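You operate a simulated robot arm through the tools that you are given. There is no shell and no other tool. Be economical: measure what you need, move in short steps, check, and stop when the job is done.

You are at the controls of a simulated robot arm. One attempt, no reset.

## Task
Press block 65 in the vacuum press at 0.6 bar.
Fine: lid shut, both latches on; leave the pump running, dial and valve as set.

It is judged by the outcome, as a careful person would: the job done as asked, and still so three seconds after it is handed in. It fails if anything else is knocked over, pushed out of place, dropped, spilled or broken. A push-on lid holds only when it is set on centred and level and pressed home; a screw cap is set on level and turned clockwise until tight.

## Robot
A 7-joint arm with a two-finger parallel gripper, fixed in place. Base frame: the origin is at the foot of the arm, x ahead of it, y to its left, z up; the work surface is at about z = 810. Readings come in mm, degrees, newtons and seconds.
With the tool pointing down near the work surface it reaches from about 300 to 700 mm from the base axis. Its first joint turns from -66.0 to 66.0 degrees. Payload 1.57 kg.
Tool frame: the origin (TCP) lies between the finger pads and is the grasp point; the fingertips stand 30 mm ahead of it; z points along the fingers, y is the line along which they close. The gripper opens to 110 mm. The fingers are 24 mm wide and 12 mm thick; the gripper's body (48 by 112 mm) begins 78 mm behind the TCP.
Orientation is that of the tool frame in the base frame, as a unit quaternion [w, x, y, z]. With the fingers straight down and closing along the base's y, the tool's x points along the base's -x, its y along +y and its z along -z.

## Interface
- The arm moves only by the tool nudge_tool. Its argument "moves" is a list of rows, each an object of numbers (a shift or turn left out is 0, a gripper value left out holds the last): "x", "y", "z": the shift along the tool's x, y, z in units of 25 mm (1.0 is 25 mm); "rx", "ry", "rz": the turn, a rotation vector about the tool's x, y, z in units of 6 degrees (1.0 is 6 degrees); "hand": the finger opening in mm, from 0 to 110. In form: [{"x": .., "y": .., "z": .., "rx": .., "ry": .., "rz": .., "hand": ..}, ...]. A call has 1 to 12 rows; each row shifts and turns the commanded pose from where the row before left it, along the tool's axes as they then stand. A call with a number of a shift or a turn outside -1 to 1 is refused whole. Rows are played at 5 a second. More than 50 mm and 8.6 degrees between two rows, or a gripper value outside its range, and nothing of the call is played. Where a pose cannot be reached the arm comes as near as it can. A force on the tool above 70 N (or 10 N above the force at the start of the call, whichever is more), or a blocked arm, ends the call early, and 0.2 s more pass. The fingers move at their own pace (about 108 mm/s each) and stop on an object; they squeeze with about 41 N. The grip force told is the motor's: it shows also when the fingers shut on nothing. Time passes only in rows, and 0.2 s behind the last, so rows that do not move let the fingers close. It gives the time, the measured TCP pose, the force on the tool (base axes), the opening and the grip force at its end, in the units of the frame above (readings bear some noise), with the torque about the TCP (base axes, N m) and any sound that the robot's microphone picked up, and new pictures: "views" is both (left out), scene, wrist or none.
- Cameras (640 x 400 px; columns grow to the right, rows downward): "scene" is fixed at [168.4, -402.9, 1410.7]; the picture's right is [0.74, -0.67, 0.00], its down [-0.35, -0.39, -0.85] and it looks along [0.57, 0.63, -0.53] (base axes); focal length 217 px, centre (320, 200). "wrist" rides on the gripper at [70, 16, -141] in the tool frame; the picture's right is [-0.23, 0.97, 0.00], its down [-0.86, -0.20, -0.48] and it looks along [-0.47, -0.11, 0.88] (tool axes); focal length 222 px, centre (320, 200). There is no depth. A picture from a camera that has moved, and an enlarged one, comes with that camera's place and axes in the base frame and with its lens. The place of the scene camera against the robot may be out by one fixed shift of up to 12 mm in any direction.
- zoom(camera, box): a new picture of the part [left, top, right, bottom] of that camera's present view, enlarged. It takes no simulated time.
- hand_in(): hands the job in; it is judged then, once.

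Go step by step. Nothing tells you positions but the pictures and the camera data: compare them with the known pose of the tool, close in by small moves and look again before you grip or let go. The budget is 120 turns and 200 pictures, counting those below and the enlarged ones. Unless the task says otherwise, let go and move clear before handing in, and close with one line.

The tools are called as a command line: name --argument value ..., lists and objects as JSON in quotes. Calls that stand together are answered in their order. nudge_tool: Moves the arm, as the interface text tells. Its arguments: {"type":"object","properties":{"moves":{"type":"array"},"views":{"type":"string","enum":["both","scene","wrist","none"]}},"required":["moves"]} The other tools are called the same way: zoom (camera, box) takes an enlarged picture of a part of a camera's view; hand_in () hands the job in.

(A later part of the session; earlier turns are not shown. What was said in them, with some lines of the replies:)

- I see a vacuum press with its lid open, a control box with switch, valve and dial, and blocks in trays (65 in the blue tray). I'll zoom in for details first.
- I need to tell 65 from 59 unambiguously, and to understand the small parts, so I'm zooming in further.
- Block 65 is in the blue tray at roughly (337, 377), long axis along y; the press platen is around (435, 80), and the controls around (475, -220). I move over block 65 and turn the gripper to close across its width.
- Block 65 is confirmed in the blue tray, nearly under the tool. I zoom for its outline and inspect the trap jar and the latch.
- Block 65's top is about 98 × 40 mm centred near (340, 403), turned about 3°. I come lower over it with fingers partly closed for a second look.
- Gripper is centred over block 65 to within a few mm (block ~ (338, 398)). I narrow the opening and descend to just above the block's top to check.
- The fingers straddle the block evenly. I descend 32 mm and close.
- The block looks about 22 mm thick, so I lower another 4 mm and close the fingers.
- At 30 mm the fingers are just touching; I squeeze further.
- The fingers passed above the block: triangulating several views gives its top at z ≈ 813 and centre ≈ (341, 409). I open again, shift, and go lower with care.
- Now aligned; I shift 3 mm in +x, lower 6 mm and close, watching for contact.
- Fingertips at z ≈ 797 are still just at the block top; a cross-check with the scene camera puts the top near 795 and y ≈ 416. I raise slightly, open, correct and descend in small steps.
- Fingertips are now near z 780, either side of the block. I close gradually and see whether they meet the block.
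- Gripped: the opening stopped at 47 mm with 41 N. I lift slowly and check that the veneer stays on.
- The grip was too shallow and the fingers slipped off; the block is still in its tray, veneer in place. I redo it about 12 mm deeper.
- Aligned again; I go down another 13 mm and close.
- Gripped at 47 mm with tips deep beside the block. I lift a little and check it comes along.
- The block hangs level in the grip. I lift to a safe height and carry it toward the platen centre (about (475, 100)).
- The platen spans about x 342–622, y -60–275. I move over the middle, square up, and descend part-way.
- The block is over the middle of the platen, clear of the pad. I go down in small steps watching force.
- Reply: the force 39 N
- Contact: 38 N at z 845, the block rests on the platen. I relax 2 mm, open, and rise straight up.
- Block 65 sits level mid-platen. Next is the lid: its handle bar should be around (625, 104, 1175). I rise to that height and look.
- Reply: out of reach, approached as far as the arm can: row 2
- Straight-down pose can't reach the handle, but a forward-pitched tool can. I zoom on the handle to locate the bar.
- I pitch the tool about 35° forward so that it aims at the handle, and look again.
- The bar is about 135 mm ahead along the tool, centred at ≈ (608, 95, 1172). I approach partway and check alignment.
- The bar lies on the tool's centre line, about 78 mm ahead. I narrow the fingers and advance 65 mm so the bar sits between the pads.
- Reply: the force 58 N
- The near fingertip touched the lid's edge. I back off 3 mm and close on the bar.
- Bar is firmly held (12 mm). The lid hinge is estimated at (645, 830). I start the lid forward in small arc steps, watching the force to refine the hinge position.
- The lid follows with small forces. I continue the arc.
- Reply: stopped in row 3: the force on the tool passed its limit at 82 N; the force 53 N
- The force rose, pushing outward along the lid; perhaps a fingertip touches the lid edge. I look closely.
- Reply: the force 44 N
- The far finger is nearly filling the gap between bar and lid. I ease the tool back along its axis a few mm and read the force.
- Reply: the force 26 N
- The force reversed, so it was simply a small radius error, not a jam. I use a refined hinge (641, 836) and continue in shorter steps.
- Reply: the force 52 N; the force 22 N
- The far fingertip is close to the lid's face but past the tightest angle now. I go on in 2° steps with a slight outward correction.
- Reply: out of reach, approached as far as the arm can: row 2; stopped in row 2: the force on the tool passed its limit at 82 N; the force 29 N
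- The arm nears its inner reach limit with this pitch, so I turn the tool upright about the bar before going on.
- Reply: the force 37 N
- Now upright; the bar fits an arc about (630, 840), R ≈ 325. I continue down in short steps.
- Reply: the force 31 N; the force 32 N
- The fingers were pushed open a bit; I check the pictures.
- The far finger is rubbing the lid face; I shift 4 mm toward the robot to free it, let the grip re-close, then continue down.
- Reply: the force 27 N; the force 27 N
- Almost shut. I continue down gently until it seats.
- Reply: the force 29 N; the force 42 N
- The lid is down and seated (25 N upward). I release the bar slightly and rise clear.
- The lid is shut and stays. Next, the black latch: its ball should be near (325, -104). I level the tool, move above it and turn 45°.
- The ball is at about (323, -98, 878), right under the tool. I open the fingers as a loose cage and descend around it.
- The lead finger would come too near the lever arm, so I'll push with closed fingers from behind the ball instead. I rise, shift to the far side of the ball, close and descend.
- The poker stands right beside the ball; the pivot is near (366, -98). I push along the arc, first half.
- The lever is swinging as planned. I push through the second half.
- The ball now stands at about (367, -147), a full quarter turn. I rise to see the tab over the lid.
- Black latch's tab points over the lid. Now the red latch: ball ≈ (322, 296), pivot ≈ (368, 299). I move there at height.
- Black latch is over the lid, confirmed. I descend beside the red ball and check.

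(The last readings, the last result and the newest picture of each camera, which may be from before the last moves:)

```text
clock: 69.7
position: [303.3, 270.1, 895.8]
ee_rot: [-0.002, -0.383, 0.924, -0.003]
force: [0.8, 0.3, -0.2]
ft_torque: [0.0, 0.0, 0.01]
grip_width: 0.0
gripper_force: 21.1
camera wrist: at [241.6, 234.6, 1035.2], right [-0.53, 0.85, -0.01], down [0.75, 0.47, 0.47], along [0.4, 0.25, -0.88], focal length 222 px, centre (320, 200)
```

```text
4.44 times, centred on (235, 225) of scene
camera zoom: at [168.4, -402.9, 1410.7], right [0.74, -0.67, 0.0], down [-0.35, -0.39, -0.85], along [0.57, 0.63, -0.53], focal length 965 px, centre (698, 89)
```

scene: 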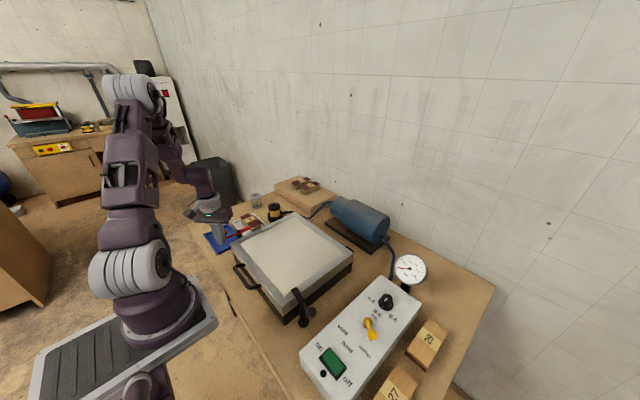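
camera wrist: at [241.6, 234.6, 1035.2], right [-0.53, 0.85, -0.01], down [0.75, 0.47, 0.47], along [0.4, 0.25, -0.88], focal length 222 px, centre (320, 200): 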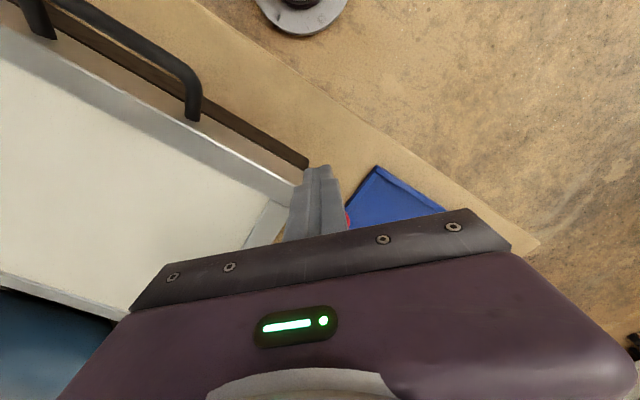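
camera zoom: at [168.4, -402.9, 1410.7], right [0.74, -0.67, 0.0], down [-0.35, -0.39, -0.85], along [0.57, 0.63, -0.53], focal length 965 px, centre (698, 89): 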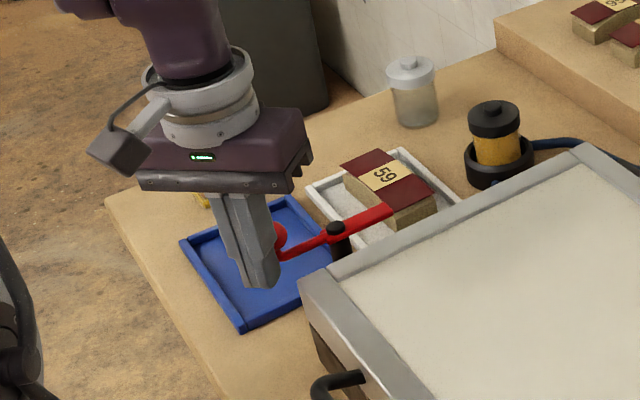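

Poker is in place on the near side of the red ball. I push it along its arc.

nudge_tool --moves '[{"x": -0.76, "y": 0.54}, {"x": -0.424, "y": 0.175}, {"x": -0.455, "y": 0.06}]'

zoom --camera "scene" --box '[190, 180, 280, 270]'

```text
clock: 70.5
position: [317.8, 313.1, 896.3]
ee_rot: [-0.002, -0.383, 0.924, -0.004]
force: [-0.1, -0.3, 0.7]
ft_torque: [-0.02, 0.0, -0.02]
grip_width: 0.0
gripper_force: 21.2
camera wrist: at [256.1, 277.4, 1034.7], right [-0.53, 0.85, -0.01], down [0.75, 0.47, 0.47], along [0.4, 0.24, -0.88], focal length 222 px, centre (320, 200)
```

scene: 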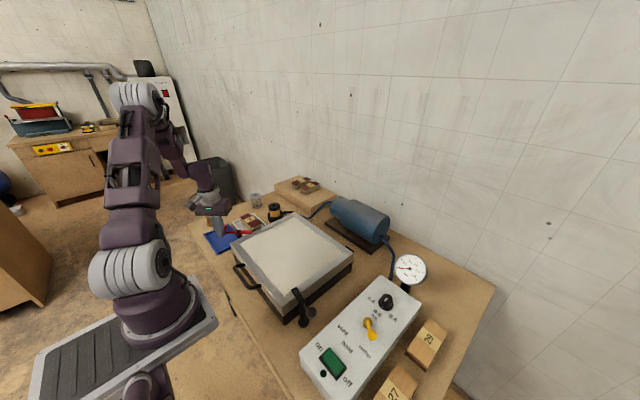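
wrist: 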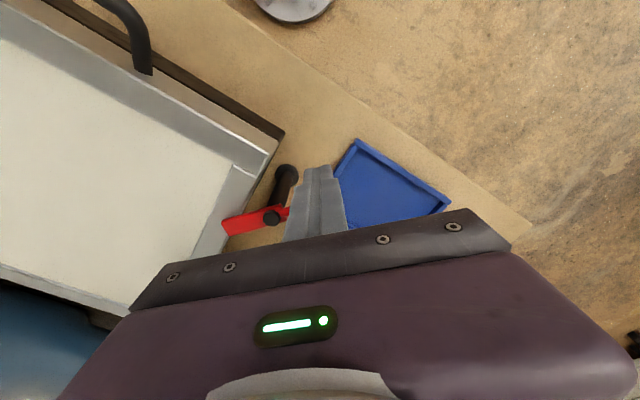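

```text
4.44 times, centred on (235, 225) of scene
camera zoom: at [168.4, -402.9, 1410.7], right [0.74, -0.67, 0.0], down [-0.35, -0.39, -0.85], along [0.57, 0.63, -0.53], focal length 965 px, centre (698, 89)
```

zoom: 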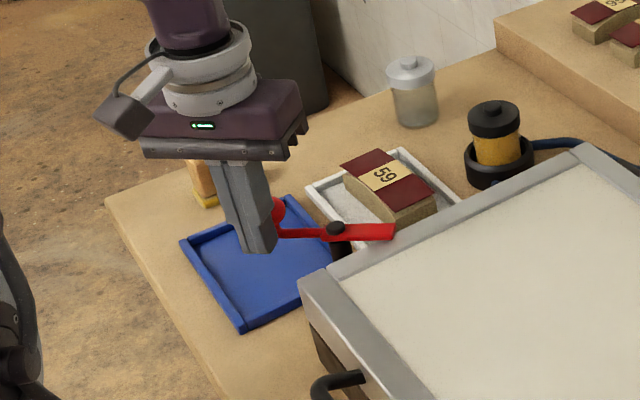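

nudge_tool --moves '[{"x": -0.455, "y": -0.06}, {"x": -0.424, "y": -0.175}, {"x": -0.365, "y": -0.28}, {"x": -0.11, "y": -0.057}]'

zoom --camera "scene" --box '[190, 180, 280, 270]'

zoom --camera "wrist" --box '[180, 80, 420, 240]'

```text
clock: 71.5
position: [350.7, 327.6, 894.7]
ee_rot: [-0.002, -0.383, 0.924, -0.004]
force: [0.5, -0.5, 0.1]
ft_torque: [0.02, 0.0, 0.01]
grip_width: 0.0
gripper_force: 20.9
camera wrist: at [290.0, 291.1, 1035.0], right [-0.53, 0.85, -0.01], down [0.75, 0.47, 0.47], along [0.4, 0.24, -0.88], focal length 222 px, centre (320, 200)
```

scene: 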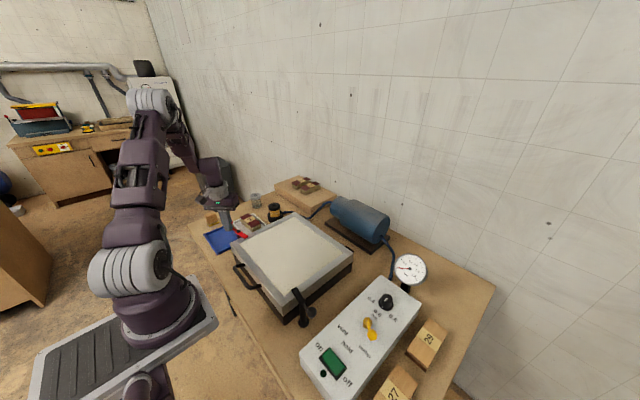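
wrist: 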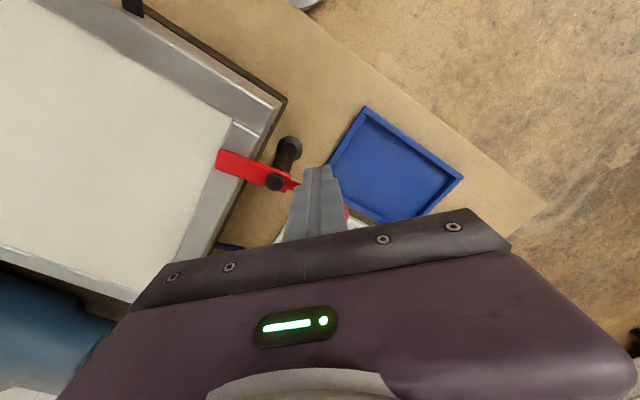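

```text
4.44 times, centred on (235, 225) of scene
camera zoom: at [168.4, -402.9, 1410.7], right [0.74, -0.67, 0.0], down [-0.35, -0.39, -0.85], along [0.57, 0.63, -0.53], focal length 965 px, centre (698, 89)
```

zoom: 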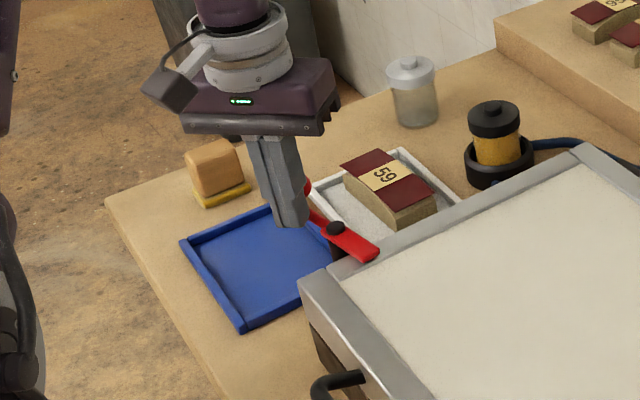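

```text
2.50 times, centred on (300, 160) of wrist
camera zoom: at [290.0, 291.1, 1035.0], right [-0.53, 0.85, -0.01], down [0.75, 0.47, 0.47], along [0.4, 0.24, -0.88], focal length 555 px, centre (370, 300)
```

zoom: 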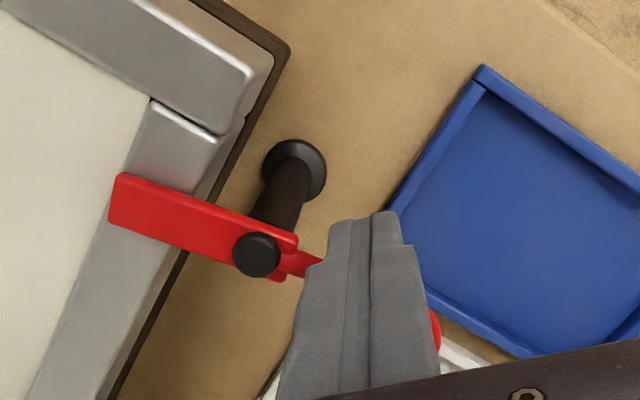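

The red tab is over the lid; I nudge it a few mm more to square it, then back off and rise.

nudge_tool --moves '[{"x": -0.18, "y": -0.13}, {"x": 0.5, "y": 0.1}, {"z": -0.6}, {"z": -1}, {"z": -1}, {"z": -1}, {"z": -1}]'

zoom --camera "scene" --box '[200, 190, 350, 340]'

zoom --camera "wrist" --box '[180, 60, 420, 240]'

```text
clock: 73.1
position: [346.8, 321.8, 1010.3]
ee_rot: [-0.003, -0.382, 0.924, -0.004]
force: [0.1, 0.5, 0.6]
ft_torque: [-0.02, -0.01, 0.01]
grip_width: 0.0
gripper_force: 21.8
camera wrist: at [285.8, 285.2, 1150.6], right [-0.53, 0.85, -0.01], down [0.75, 0.47, 0.47], along [0.4, 0.25, -0.88], focal length 222 px, centre (320, 200)
```

scene: 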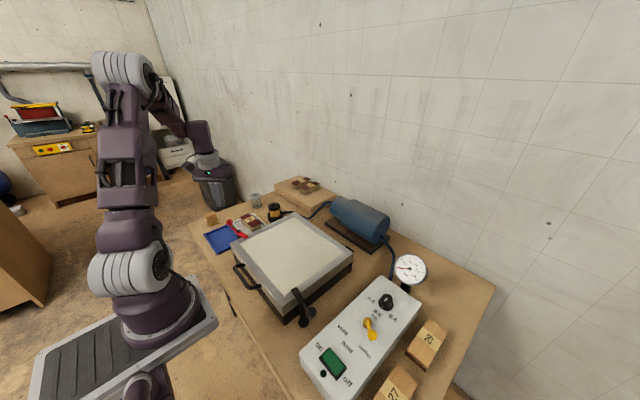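
wrist: 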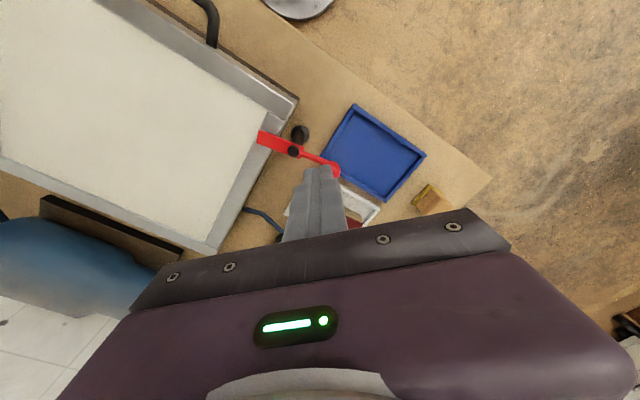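

```text
2.67 times, centred on (275, 265) of scene
camera zoom: at [168.4, -402.9, 1410.7], right [0.74, -0.67, 0.0], down [-0.35, -0.39, -0.85], along [0.57, 0.63, -0.53], focal length 579 px, centre (440, 27)
```

zoom: 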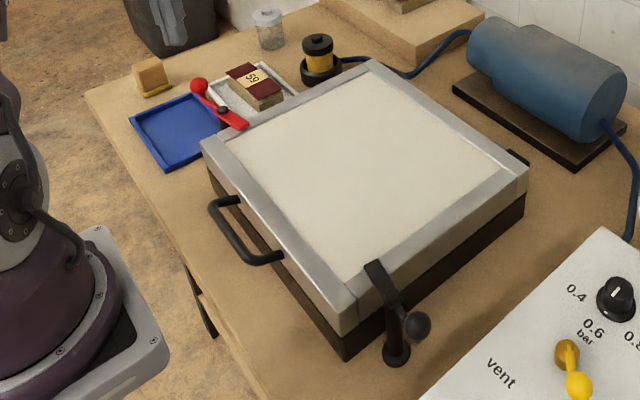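

```text
2.22 times, centred on (300, 150) of wrist
camera zoom: at [285.8, 285.2, 1150.6], right [-0.53, 0.85, -0.01], down [0.75, 0.47, 0.47], along [0.4, 0.25, -0.88], focal length 494 px, centre (364, 311)
```

zoom: 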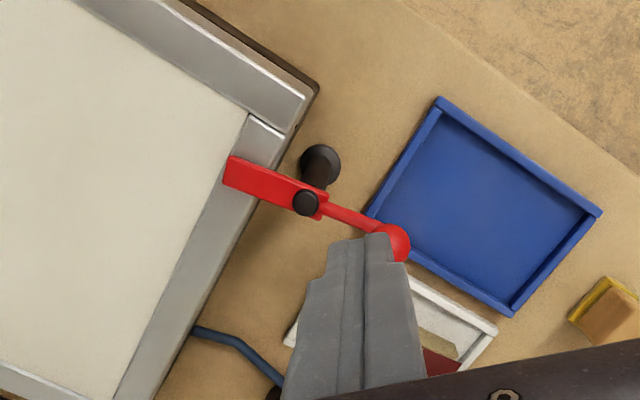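

Both latches are on. Next the controls: I move over the control box to read the dial, valve and switch.

nudge_tool --moves '[{"x": 0.69, "y": -0.97}, {"x": 0.69, "y": -0.97}, {"x": 0.69, "y": -0.97}, {"x": 0.69, "y": -0.97}, {"x": 0.69, "y": -0.97}, {"x": 0.69, "y": -0.97}, {"x": 0.69, "y": -0.97}, {"x": 0.69, "y": -0.97}, {"x": 0.69, "y": -0.97}, {"x": 0.69, "y": -0.97}, {"x": 0.69, "y": -0.97}, {"x": 0.69, "y": -0.97}]' --views "none"

nudge_tool --moves '[{"x": 0.69, "y": -0.97, "z": -0.5}, {"x": 0.69, "y": -0.97, "z": -0.5}, {"x": 0.69, "y": -0.97, "z": -0.5}, {"x": 0.69, "y": -0.97}, {"x": 0.69, "y": -0.97}, {"x": 0.69, "y": -0.97}, {"x": 0.69, "y": -0.97}]'

```text
clock: 75.7
position: [407.8, -28.6, 1015.0]
ee_rot: [-0.002, -0.383, 0.924, -0.004]
force: [0.5, -0.4, -0.3]
ft_torque: [-0.01, 0.01, -0.01]
grip_width: 0.0
gripper_force: 21.1
```

```text
clock: 77.3
position: [440.9, -232.8, 1054.9]
ee_rot: [-0.002, -0.385, 0.923, -0.004]
force: [0.9, -0.4, 0.9]
ft_torque: [0.02, 0.01, 0.01]
grip_width: 0.0
gripper_force: 21.7
camera wrist: at [379.8, -269.1, 1195.0], right [-0.53, 0.85, -0.01], down [0.75, 0.47, 0.47], along [0.4, 0.25, -0.88], focal length 222 px, centre (320, 200)
```

scene: 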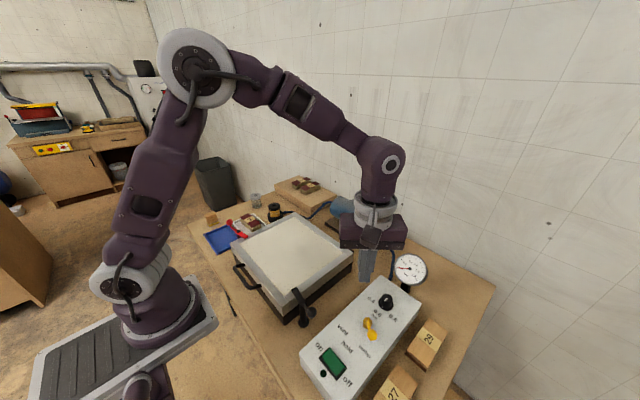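
wrist: 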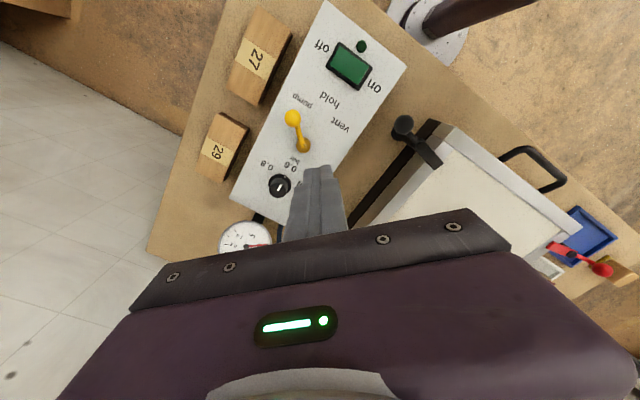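

zoom --camera "wrist" --box '[210, 130, 330, 260]'

zoom --camera "wrist" --box '[250, 20, 400, 170]'

zoom --camera "scene" --box '[350, 250, 440, 340]'

zoom --camera "scene" --box '[300, 310, 390, 400]'

```text
3.08 times, centred on (270, 195) of wrist
camera zoom: at [379.8, -269.1, 1195.0], right [-0.53, 0.85, -0.01], down [0.75, 0.47, 0.47], along [0.4, 0.25, -0.88], focal length 684 px, centre (474, 215)
```

zoom: 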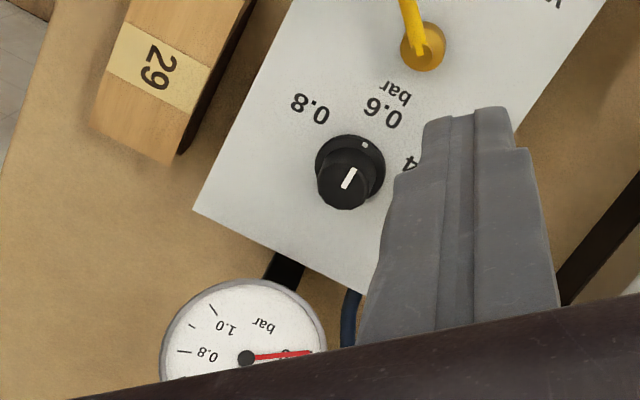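

```text
2.67 times, centred on (325, 95) of wrist
camera zoom: at [379.8, -269.1, 1195.0], right [-0.53, 0.85, -0.01], down [0.75, 0.47, 0.47], along [0.4, 0.25, -0.88], focal length 592 px, centre (307, 480)
```

zoom: 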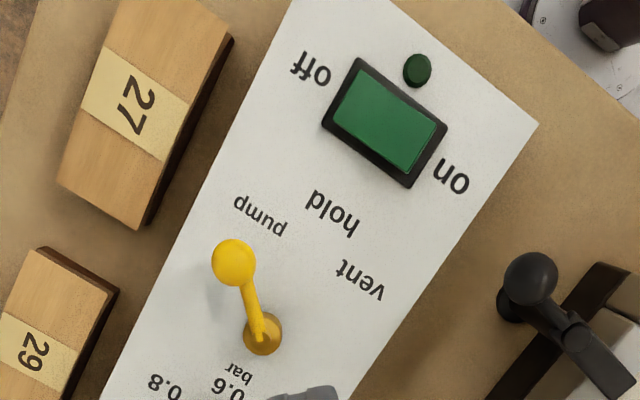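

```text
4.44 times, centred on (395, 295) of scene
camera zoom: at [168.4, -402.9, 1410.7], right [0.74, -0.67, 0.0], down [-0.35, -0.39, -0.85], along [0.57, 0.63, -0.53], focal length 965 px, centre (-13, -222)
```

zoom: 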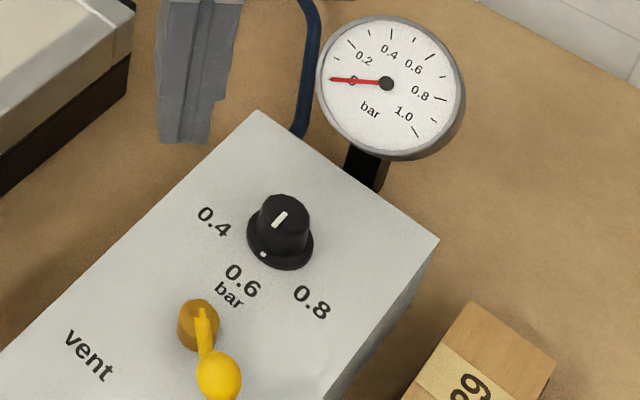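

```text
4.44 times, centred on (345, 355) of scene
camera zoom: at [168.4, -402.9, 1410.7], right [0.74, -0.67, 0.0], down [-0.35, -0.39, -0.85], along [0.57, 0.63, -0.53], focal length 965 px, centre (209, -489)
```

zoom: 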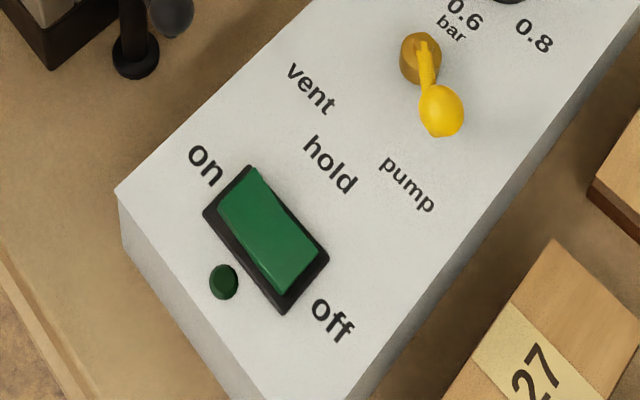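

The dial mark already points at 0.6, and the valve lever stands at "pump"; the rocker's "off" end is down and the lamp is dark, gauge at 0. So the pump has to be switched on: I go above the rocker's "on" end at about (342, -224).

nudge_tool --moves '[{"x": 0.85, "y": 1}, {"x": 0.84, "y": 1}, {"x": 0.84, "y": 1.0}, {"rz": 1}, {"rz": 1}, {"rz": 1}, {"rz": 1}, {"rz": 1}, {"rz": 1}, {"rz": 1}, {"rz": 0.5}]' --views "none"

nudge_tool --moves '[{"z": 1}, {"z": 1}, {"z": 1}, {"z": 1}, {"z": 1}, {"z": 1}]'

zoom --camera "wrist" --box '[220, 80, 420, 240]'

zoom --camera "scene" --box '[290, 290, 400, 400]'

```text
clock: 79.7
position: [343.4, -225.0, 1054.0]
ee_rot: [-0.001, 0.001, 1.0, -0.004]
force: [0.6, -0.3, -0.2]
ft_torque: [0.0, -0.02, 0.01]
grip_width: 0.0
gripper_force: 21.3
```

```text
clock: 81.1
position: [341.8, -225.9, 902.6]
ee_rot: [-0.001, 0.0, 1.0, -0.004]
force: [-0.3, 0.6, -0.6]
ft_torque: [0.0, 0.02, 0.01]
grip_width: 0.2
gripper_force: 20.9
camera wrist: at [271.9, -208.8, 1041.8], right [0.23, 0.97, -0.01], down [0.86, -0.19, 0.48], along [0.46, -0.12, -0.88], focal length 222 px, centre (320, 200)
```

scene: 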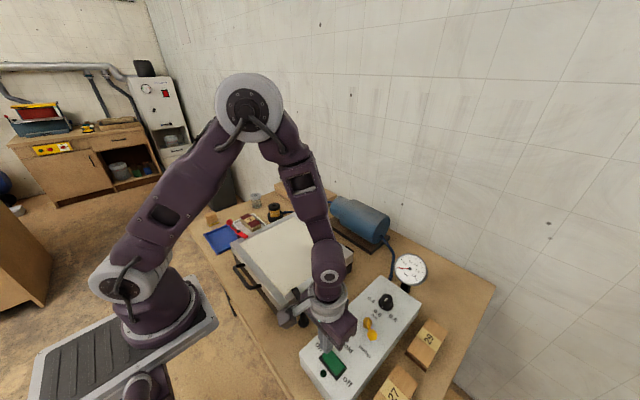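
wrist: 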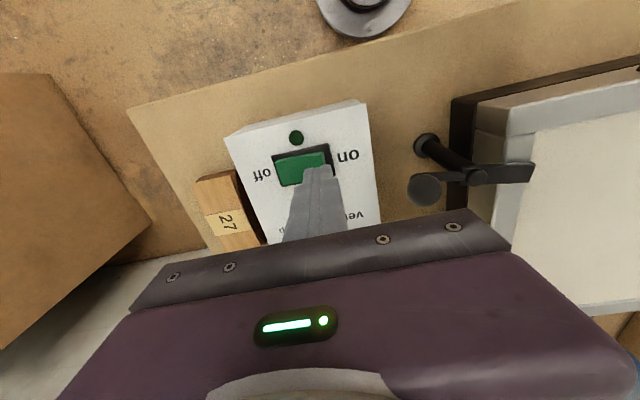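

```text
2.50 times, centred on (320, 160) of wrist
camera zoom: at [271.9, -208.8, 1041.8], right [0.23, 0.97, -0.01], down [0.86, -0.19, 0.48], along [0.46, -0.12, -0.88], focal length 555 px, centre (320, 300)
```

zoom: 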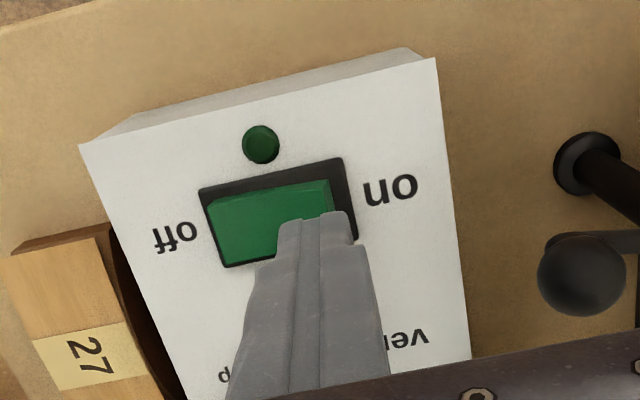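

```text
3.64 times, centred on (345, 345) of scene
camera zoom: at [168.4, -402.9, 1410.7], right [0.74, -0.67, 0.0], down [-0.35, -0.39, -0.85], along [0.57, 0.63, -0.53], focal length 790 px, centre (229, -327)
```

zoom: 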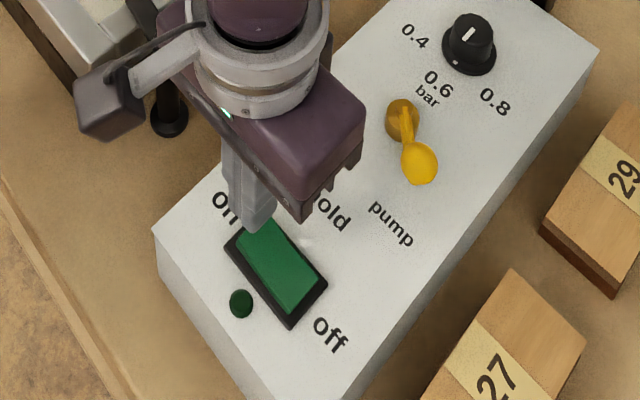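

The fingertip is over the rocker's "on" end. I press down in small steps, watching force and sound.

nudge_tool --moves '[{"y": -0.1, "z": 0.4}, {"z": 0.4}, {"z": 0.3}]' --views "none"

nudge_tool --moves '[{"z": 0.2}, {"z": 0.2}]' --views "wrist"

zoom --camera "scene" --box '[310, 320, 380, 390]'

```text
clock: 81.9
position: [341.4, -228.8, 875.3]
ee_rot: [-0.001, 0.0, 1.0, -0.005]
force: [0.3, 4.7, 3.8]
ft_torque: [0.18, -0.07, 0.06]
grip_width: 0.1
gripper_force: 21.0
```

```text
clock: 82.5
position: [343.0, -230.5, 867.4]
ee_rot: [-0.001, 0.0, 1.0, -0.004]
force: [-5.3, 5.7, 39.5]
ft_torque: [0.43, -0.04, 0.1]
grip_width: 0.0
gripper_force: 20.9
heard: click
camera wrist: at [272.6, -212.0, 1006.7], right [0.23, 0.97, -0.01], down [0.86, -0.19, 0.48], along [0.46, -0.12, -0.88], focal length 222 px, centre (320, 200)
```

wrist: 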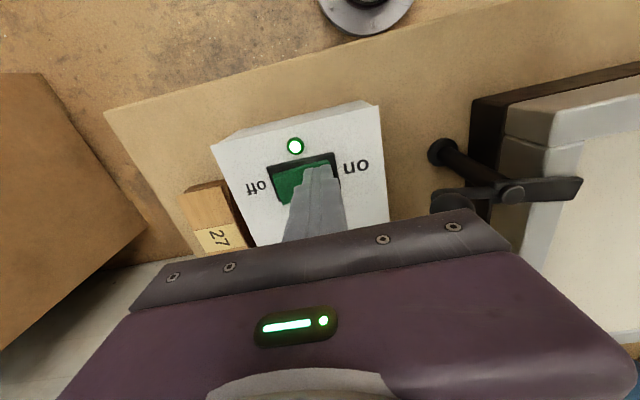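

```text
5.71 times, centred on (345, 355) of scene
camera zoom: at [167.9, -402.5, 1410.9], right [0.74, -0.67, 0.0], down [-0.35, -0.39, -0.85], along [0.57, 0.63, -0.53], focal length 1241 px, centre (177, -686)
```

zoom: 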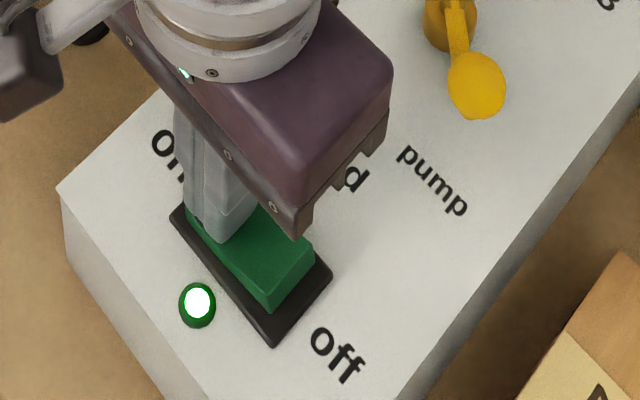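

Click, and the lamp is lit: the pump is on. I rise clear and watch the gauge.

nudge_tool --moves '[{"z": -0.6}, {"z": -1}, {"z": -1}, {"z": -1}, {"z": -1}, {"x": 0.5}, {}, {}, {}, {}]'

zoom --camera "scene" --box '[350, 240, 450, 340]'

zoom --camera "scene" --box '[200, 190, 350, 340]'

```text
clock: 84.7
position: [329.9, -228.4, 981.0]
ee_rot: [-0.001, -0.001, 1.0, -0.004]
force: [1.0, 0.1, -0.2]
ft_torque: [0.01, 0.01, 0.04]
grip_width: 0.0
gripper_force: 21.1
camera wrist: at [259.4, -210.6, 1119.8], right [0.23, 0.97, -0.01], down [0.86, -0.19, 0.48], along [0.46, -0.12, -0.88], focal length 222 px, centre (320, 200)
```

scene: 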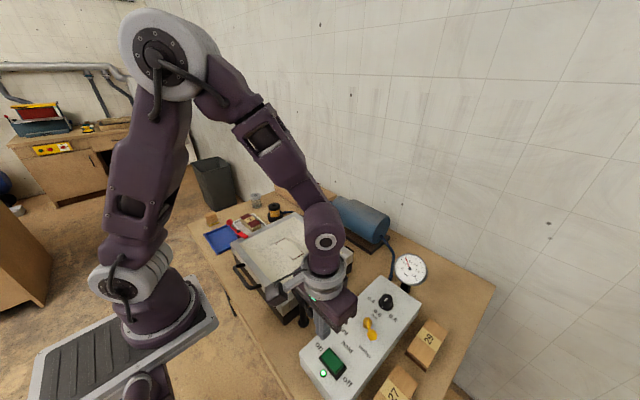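
wrist: 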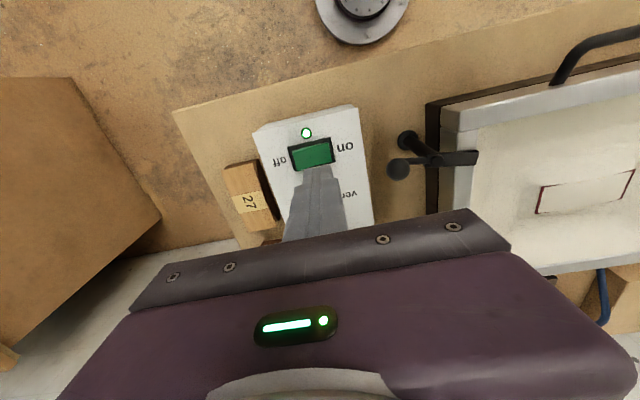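

```text
4.00 times, centred on (400, 290) of scene
camera zoom: at [168.4, -402.9, 1410.7], right [0.74, -0.67, 0.0], down [-0.35, -0.39, -0.85], along [0.57, 0.63, -0.53], focal length 869 px, centre (0, -160)
```

zoom: 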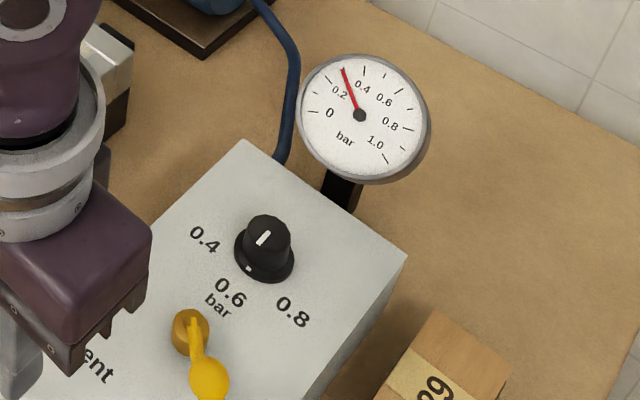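

```text
2.67 times, centred on (275, 265) of scene
camera zoom: at [168.4, -402.9, 1410.7], right [0.74, -0.67, 0.0], down [-0.35, -0.39, -0.85], along [0.57, 0.63, -0.53], focal length 579 px, centre (440, 27)
```

zoom: 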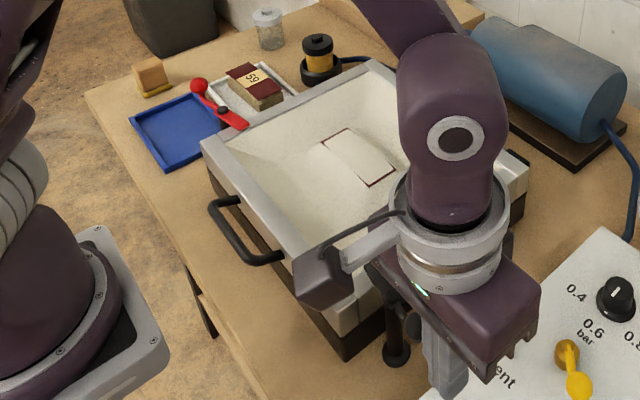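

Vacuum is rising (about 0.3 bar) and the membrane is drawing down over the block. I wait, moving clear of the box meanwhile.

nudge_tool --moves '[{"z": -1}, {"z": -1}, {"z": -1}, {}, {}, {}, {}, {}, {}, {}, {}, {}]' --views "none"

nudge_tool --moves '[{}, {}, {}, {}, {}, {}, {}, {}, {}, {}, {}, {}]' --views "none"

zoom --camera "scene" --box '[350, 240, 450, 340]'

nudge_tool --moves '[{}, {}, {}, {}, {}, {}, {}, {}, {}, {}, {}, {}]' --views "scene"

zoom --camera "scene" --box '[380, 240, 440, 300]'

zoom --camera "scene" --box '[200, 190, 350, 340]'

```text
clock: 87.3
position: [329.0, -228.4, 1056.2]
ee_rot: [-0.001, 0.0, 1.0, -0.004]
force: [0.1, -0.5, 0.8]
ft_torque: [-0.03, 0.0, 0.01]
grip_width: 0.1
gripper_force: 22.1
```

```text
clock: 89.9
position: [328.2, -229.3, 1056.8]
ee_rot: [-0.001, 0.0, 1.0, -0.004]
force: [1.0, -0.4, 0.5]
ft_torque: [0.01, 0.02, -0.03]
grip_width: 0.0
gripper_force: 20.7
```

```text
4.00 times, centred on (400, 290) of scene
camera zoom: at [168.4, -402.9, 1410.7], right [0.74, -0.67, 0.0], down [-0.35, -0.39, -0.85], along [0.57, 0.63, -0.53], focal length 869 px, centre (0, -160)
```

zoom: 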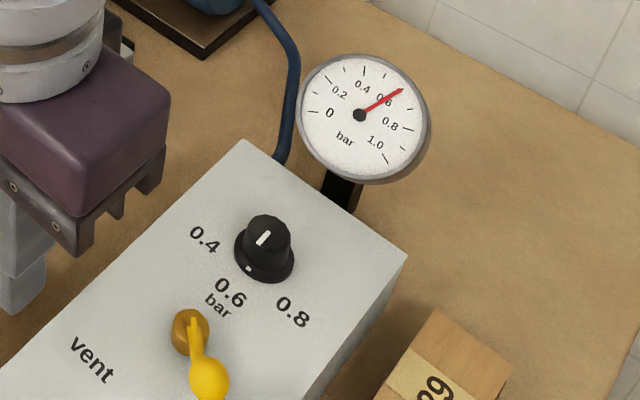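

```text
clock: 92.5
position: [327.4, -228.4, 1056.6]
ee_rot: [-0.001, 0.0, 1.0, -0.004]
force: [-0.4, -0.1, 0.2]
ft_torque: [0.01, 0.0, 0.01]
grip_width: 0.1
gripper_force: 20.7
```

scene: 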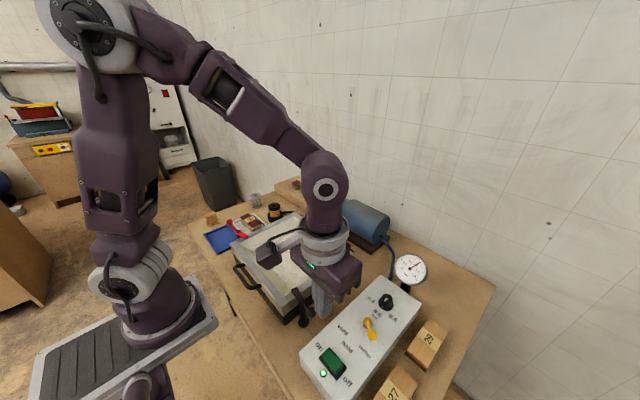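

```text
6.67 times, centred on (410, 270) of scene
camera zoom: at [168.4, -402.9, 1410.7], right [0.74, -0.67, 0.0], down [-0.35, -0.39, -0.85], along [0.57, 0.63, -0.53], focal length 1448 px, centre (-280, -267)
```

zoom: 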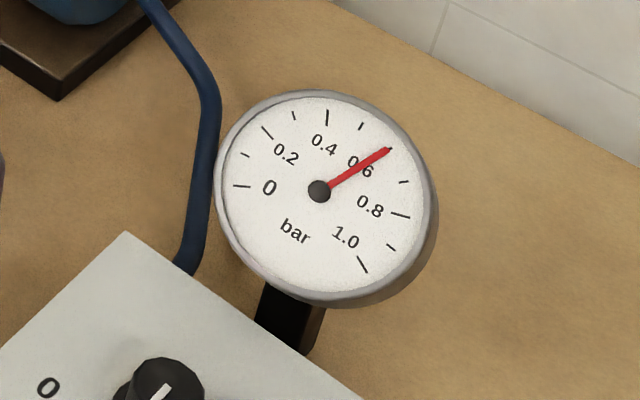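

```text
2.67 times, centred on (275, 265) of scene
camera zoom: at [168.4, -402.9, 1410.7], right [0.74, -0.67, 0.0], down [-0.35, -0.39, -0.85], along [0.57, 0.63, -0.53], focal length 579 px, centre (440, 27)
```

zoom: 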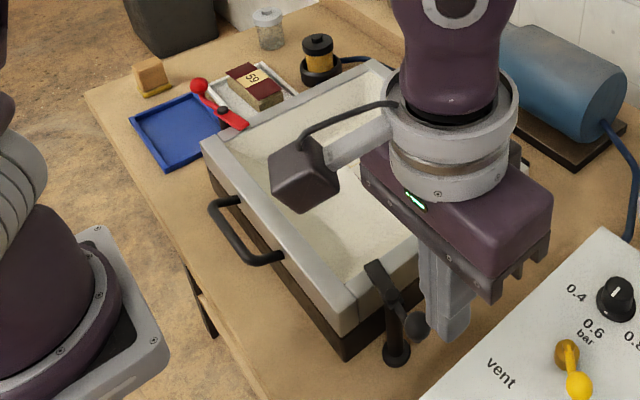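

The gauge sits steady on the 0.6 tick with the pump running. I move the arm away for a last look at the press.

nudge_tool --moves '[{"z": -1}, {"z": -1}, {"z": -1}, {"z": -1}, {"y": 1, "z": -1}, {"y": 1, "z": -1}, {"y": 1}, {"y": 1}, {"y": 1}, {"y": 1}, {"y": 1}, {"y": 1}]'

zoom --camera "scene" --box '[200, 180, 440, 340]'

zoom --camera "wrist" --box '[180, 20, 480, 220]'

```text
clock: 95.1
position: [333.1, -28.9, 1207.3]
ee_rot: [-0.001, 0.0, 1.0, -0.005]
force: [-0.1, -0.1, 0.6]
ft_torque: [0.0, -0.02, 0.0]
grip_width: 0.4
gripper_force: 21.0
camera wrist: at [261.8, -10.3, 1345.6], right [0.23, 0.97, -0.01], down [0.86, -0.19, 0.48], along [0.46, -0.12, -0.88], focal length 222 px, centre (320, 200)
```

scene: 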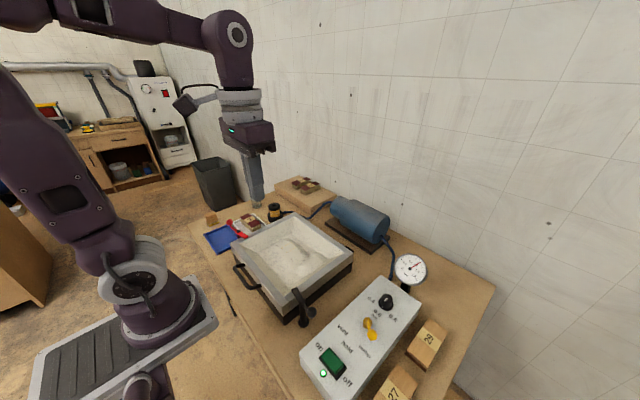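
wrist: 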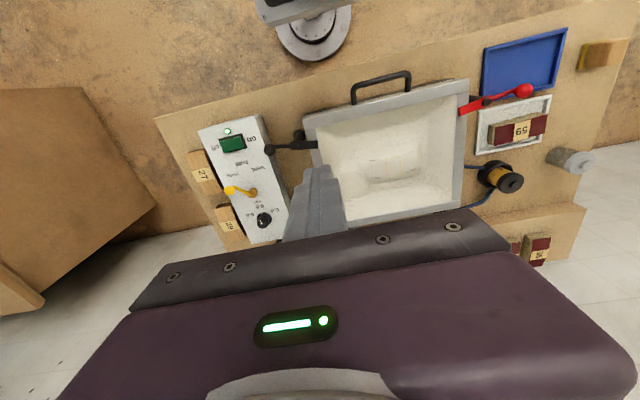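

```text
2.50 times, centred on (320, 260) of scene
camera zoom: at [168.4, -402.9, 1410.7], right [0.74, -0.67, 0.0], down [-0.35, -0.39, -0.85], along [0.57, 0.63, -0.53], focal length 543 px, centre (320, 50)
```

zoom: 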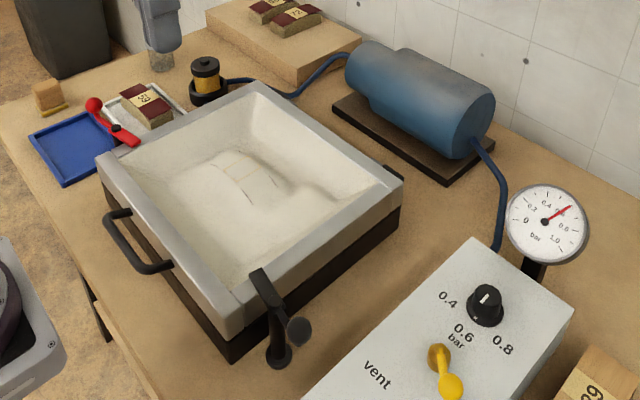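

```text
2.00 times, centred on (330, 120) of wrist
camera zoom: at [261.8, -10.3, 1345.6], right [0.23, 0.97, -0.01], down [0.86, -0.19, 0.48], along [0.46, -0.12, -0.88], focal length 444 px, centre (300, 360)
```

zoom: 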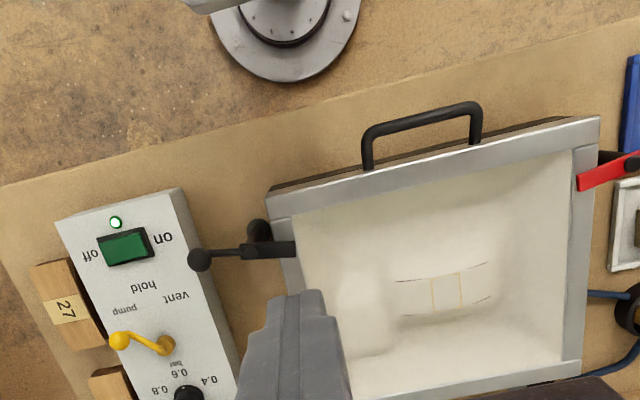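

The membrane is pulled tight over block 65. The lid is shut with both latches on, the pump is running and the gauge is steady at 0.6 bar. The arm is clear, so I hand in.

hand_in

```text
The job is handed in.
```

Block 65 is in the press under a steady 0.6 bar, with the lid shut, both latches on and the pump running; the dial was already at 0.6 and the valve at pump, so I left both alone.
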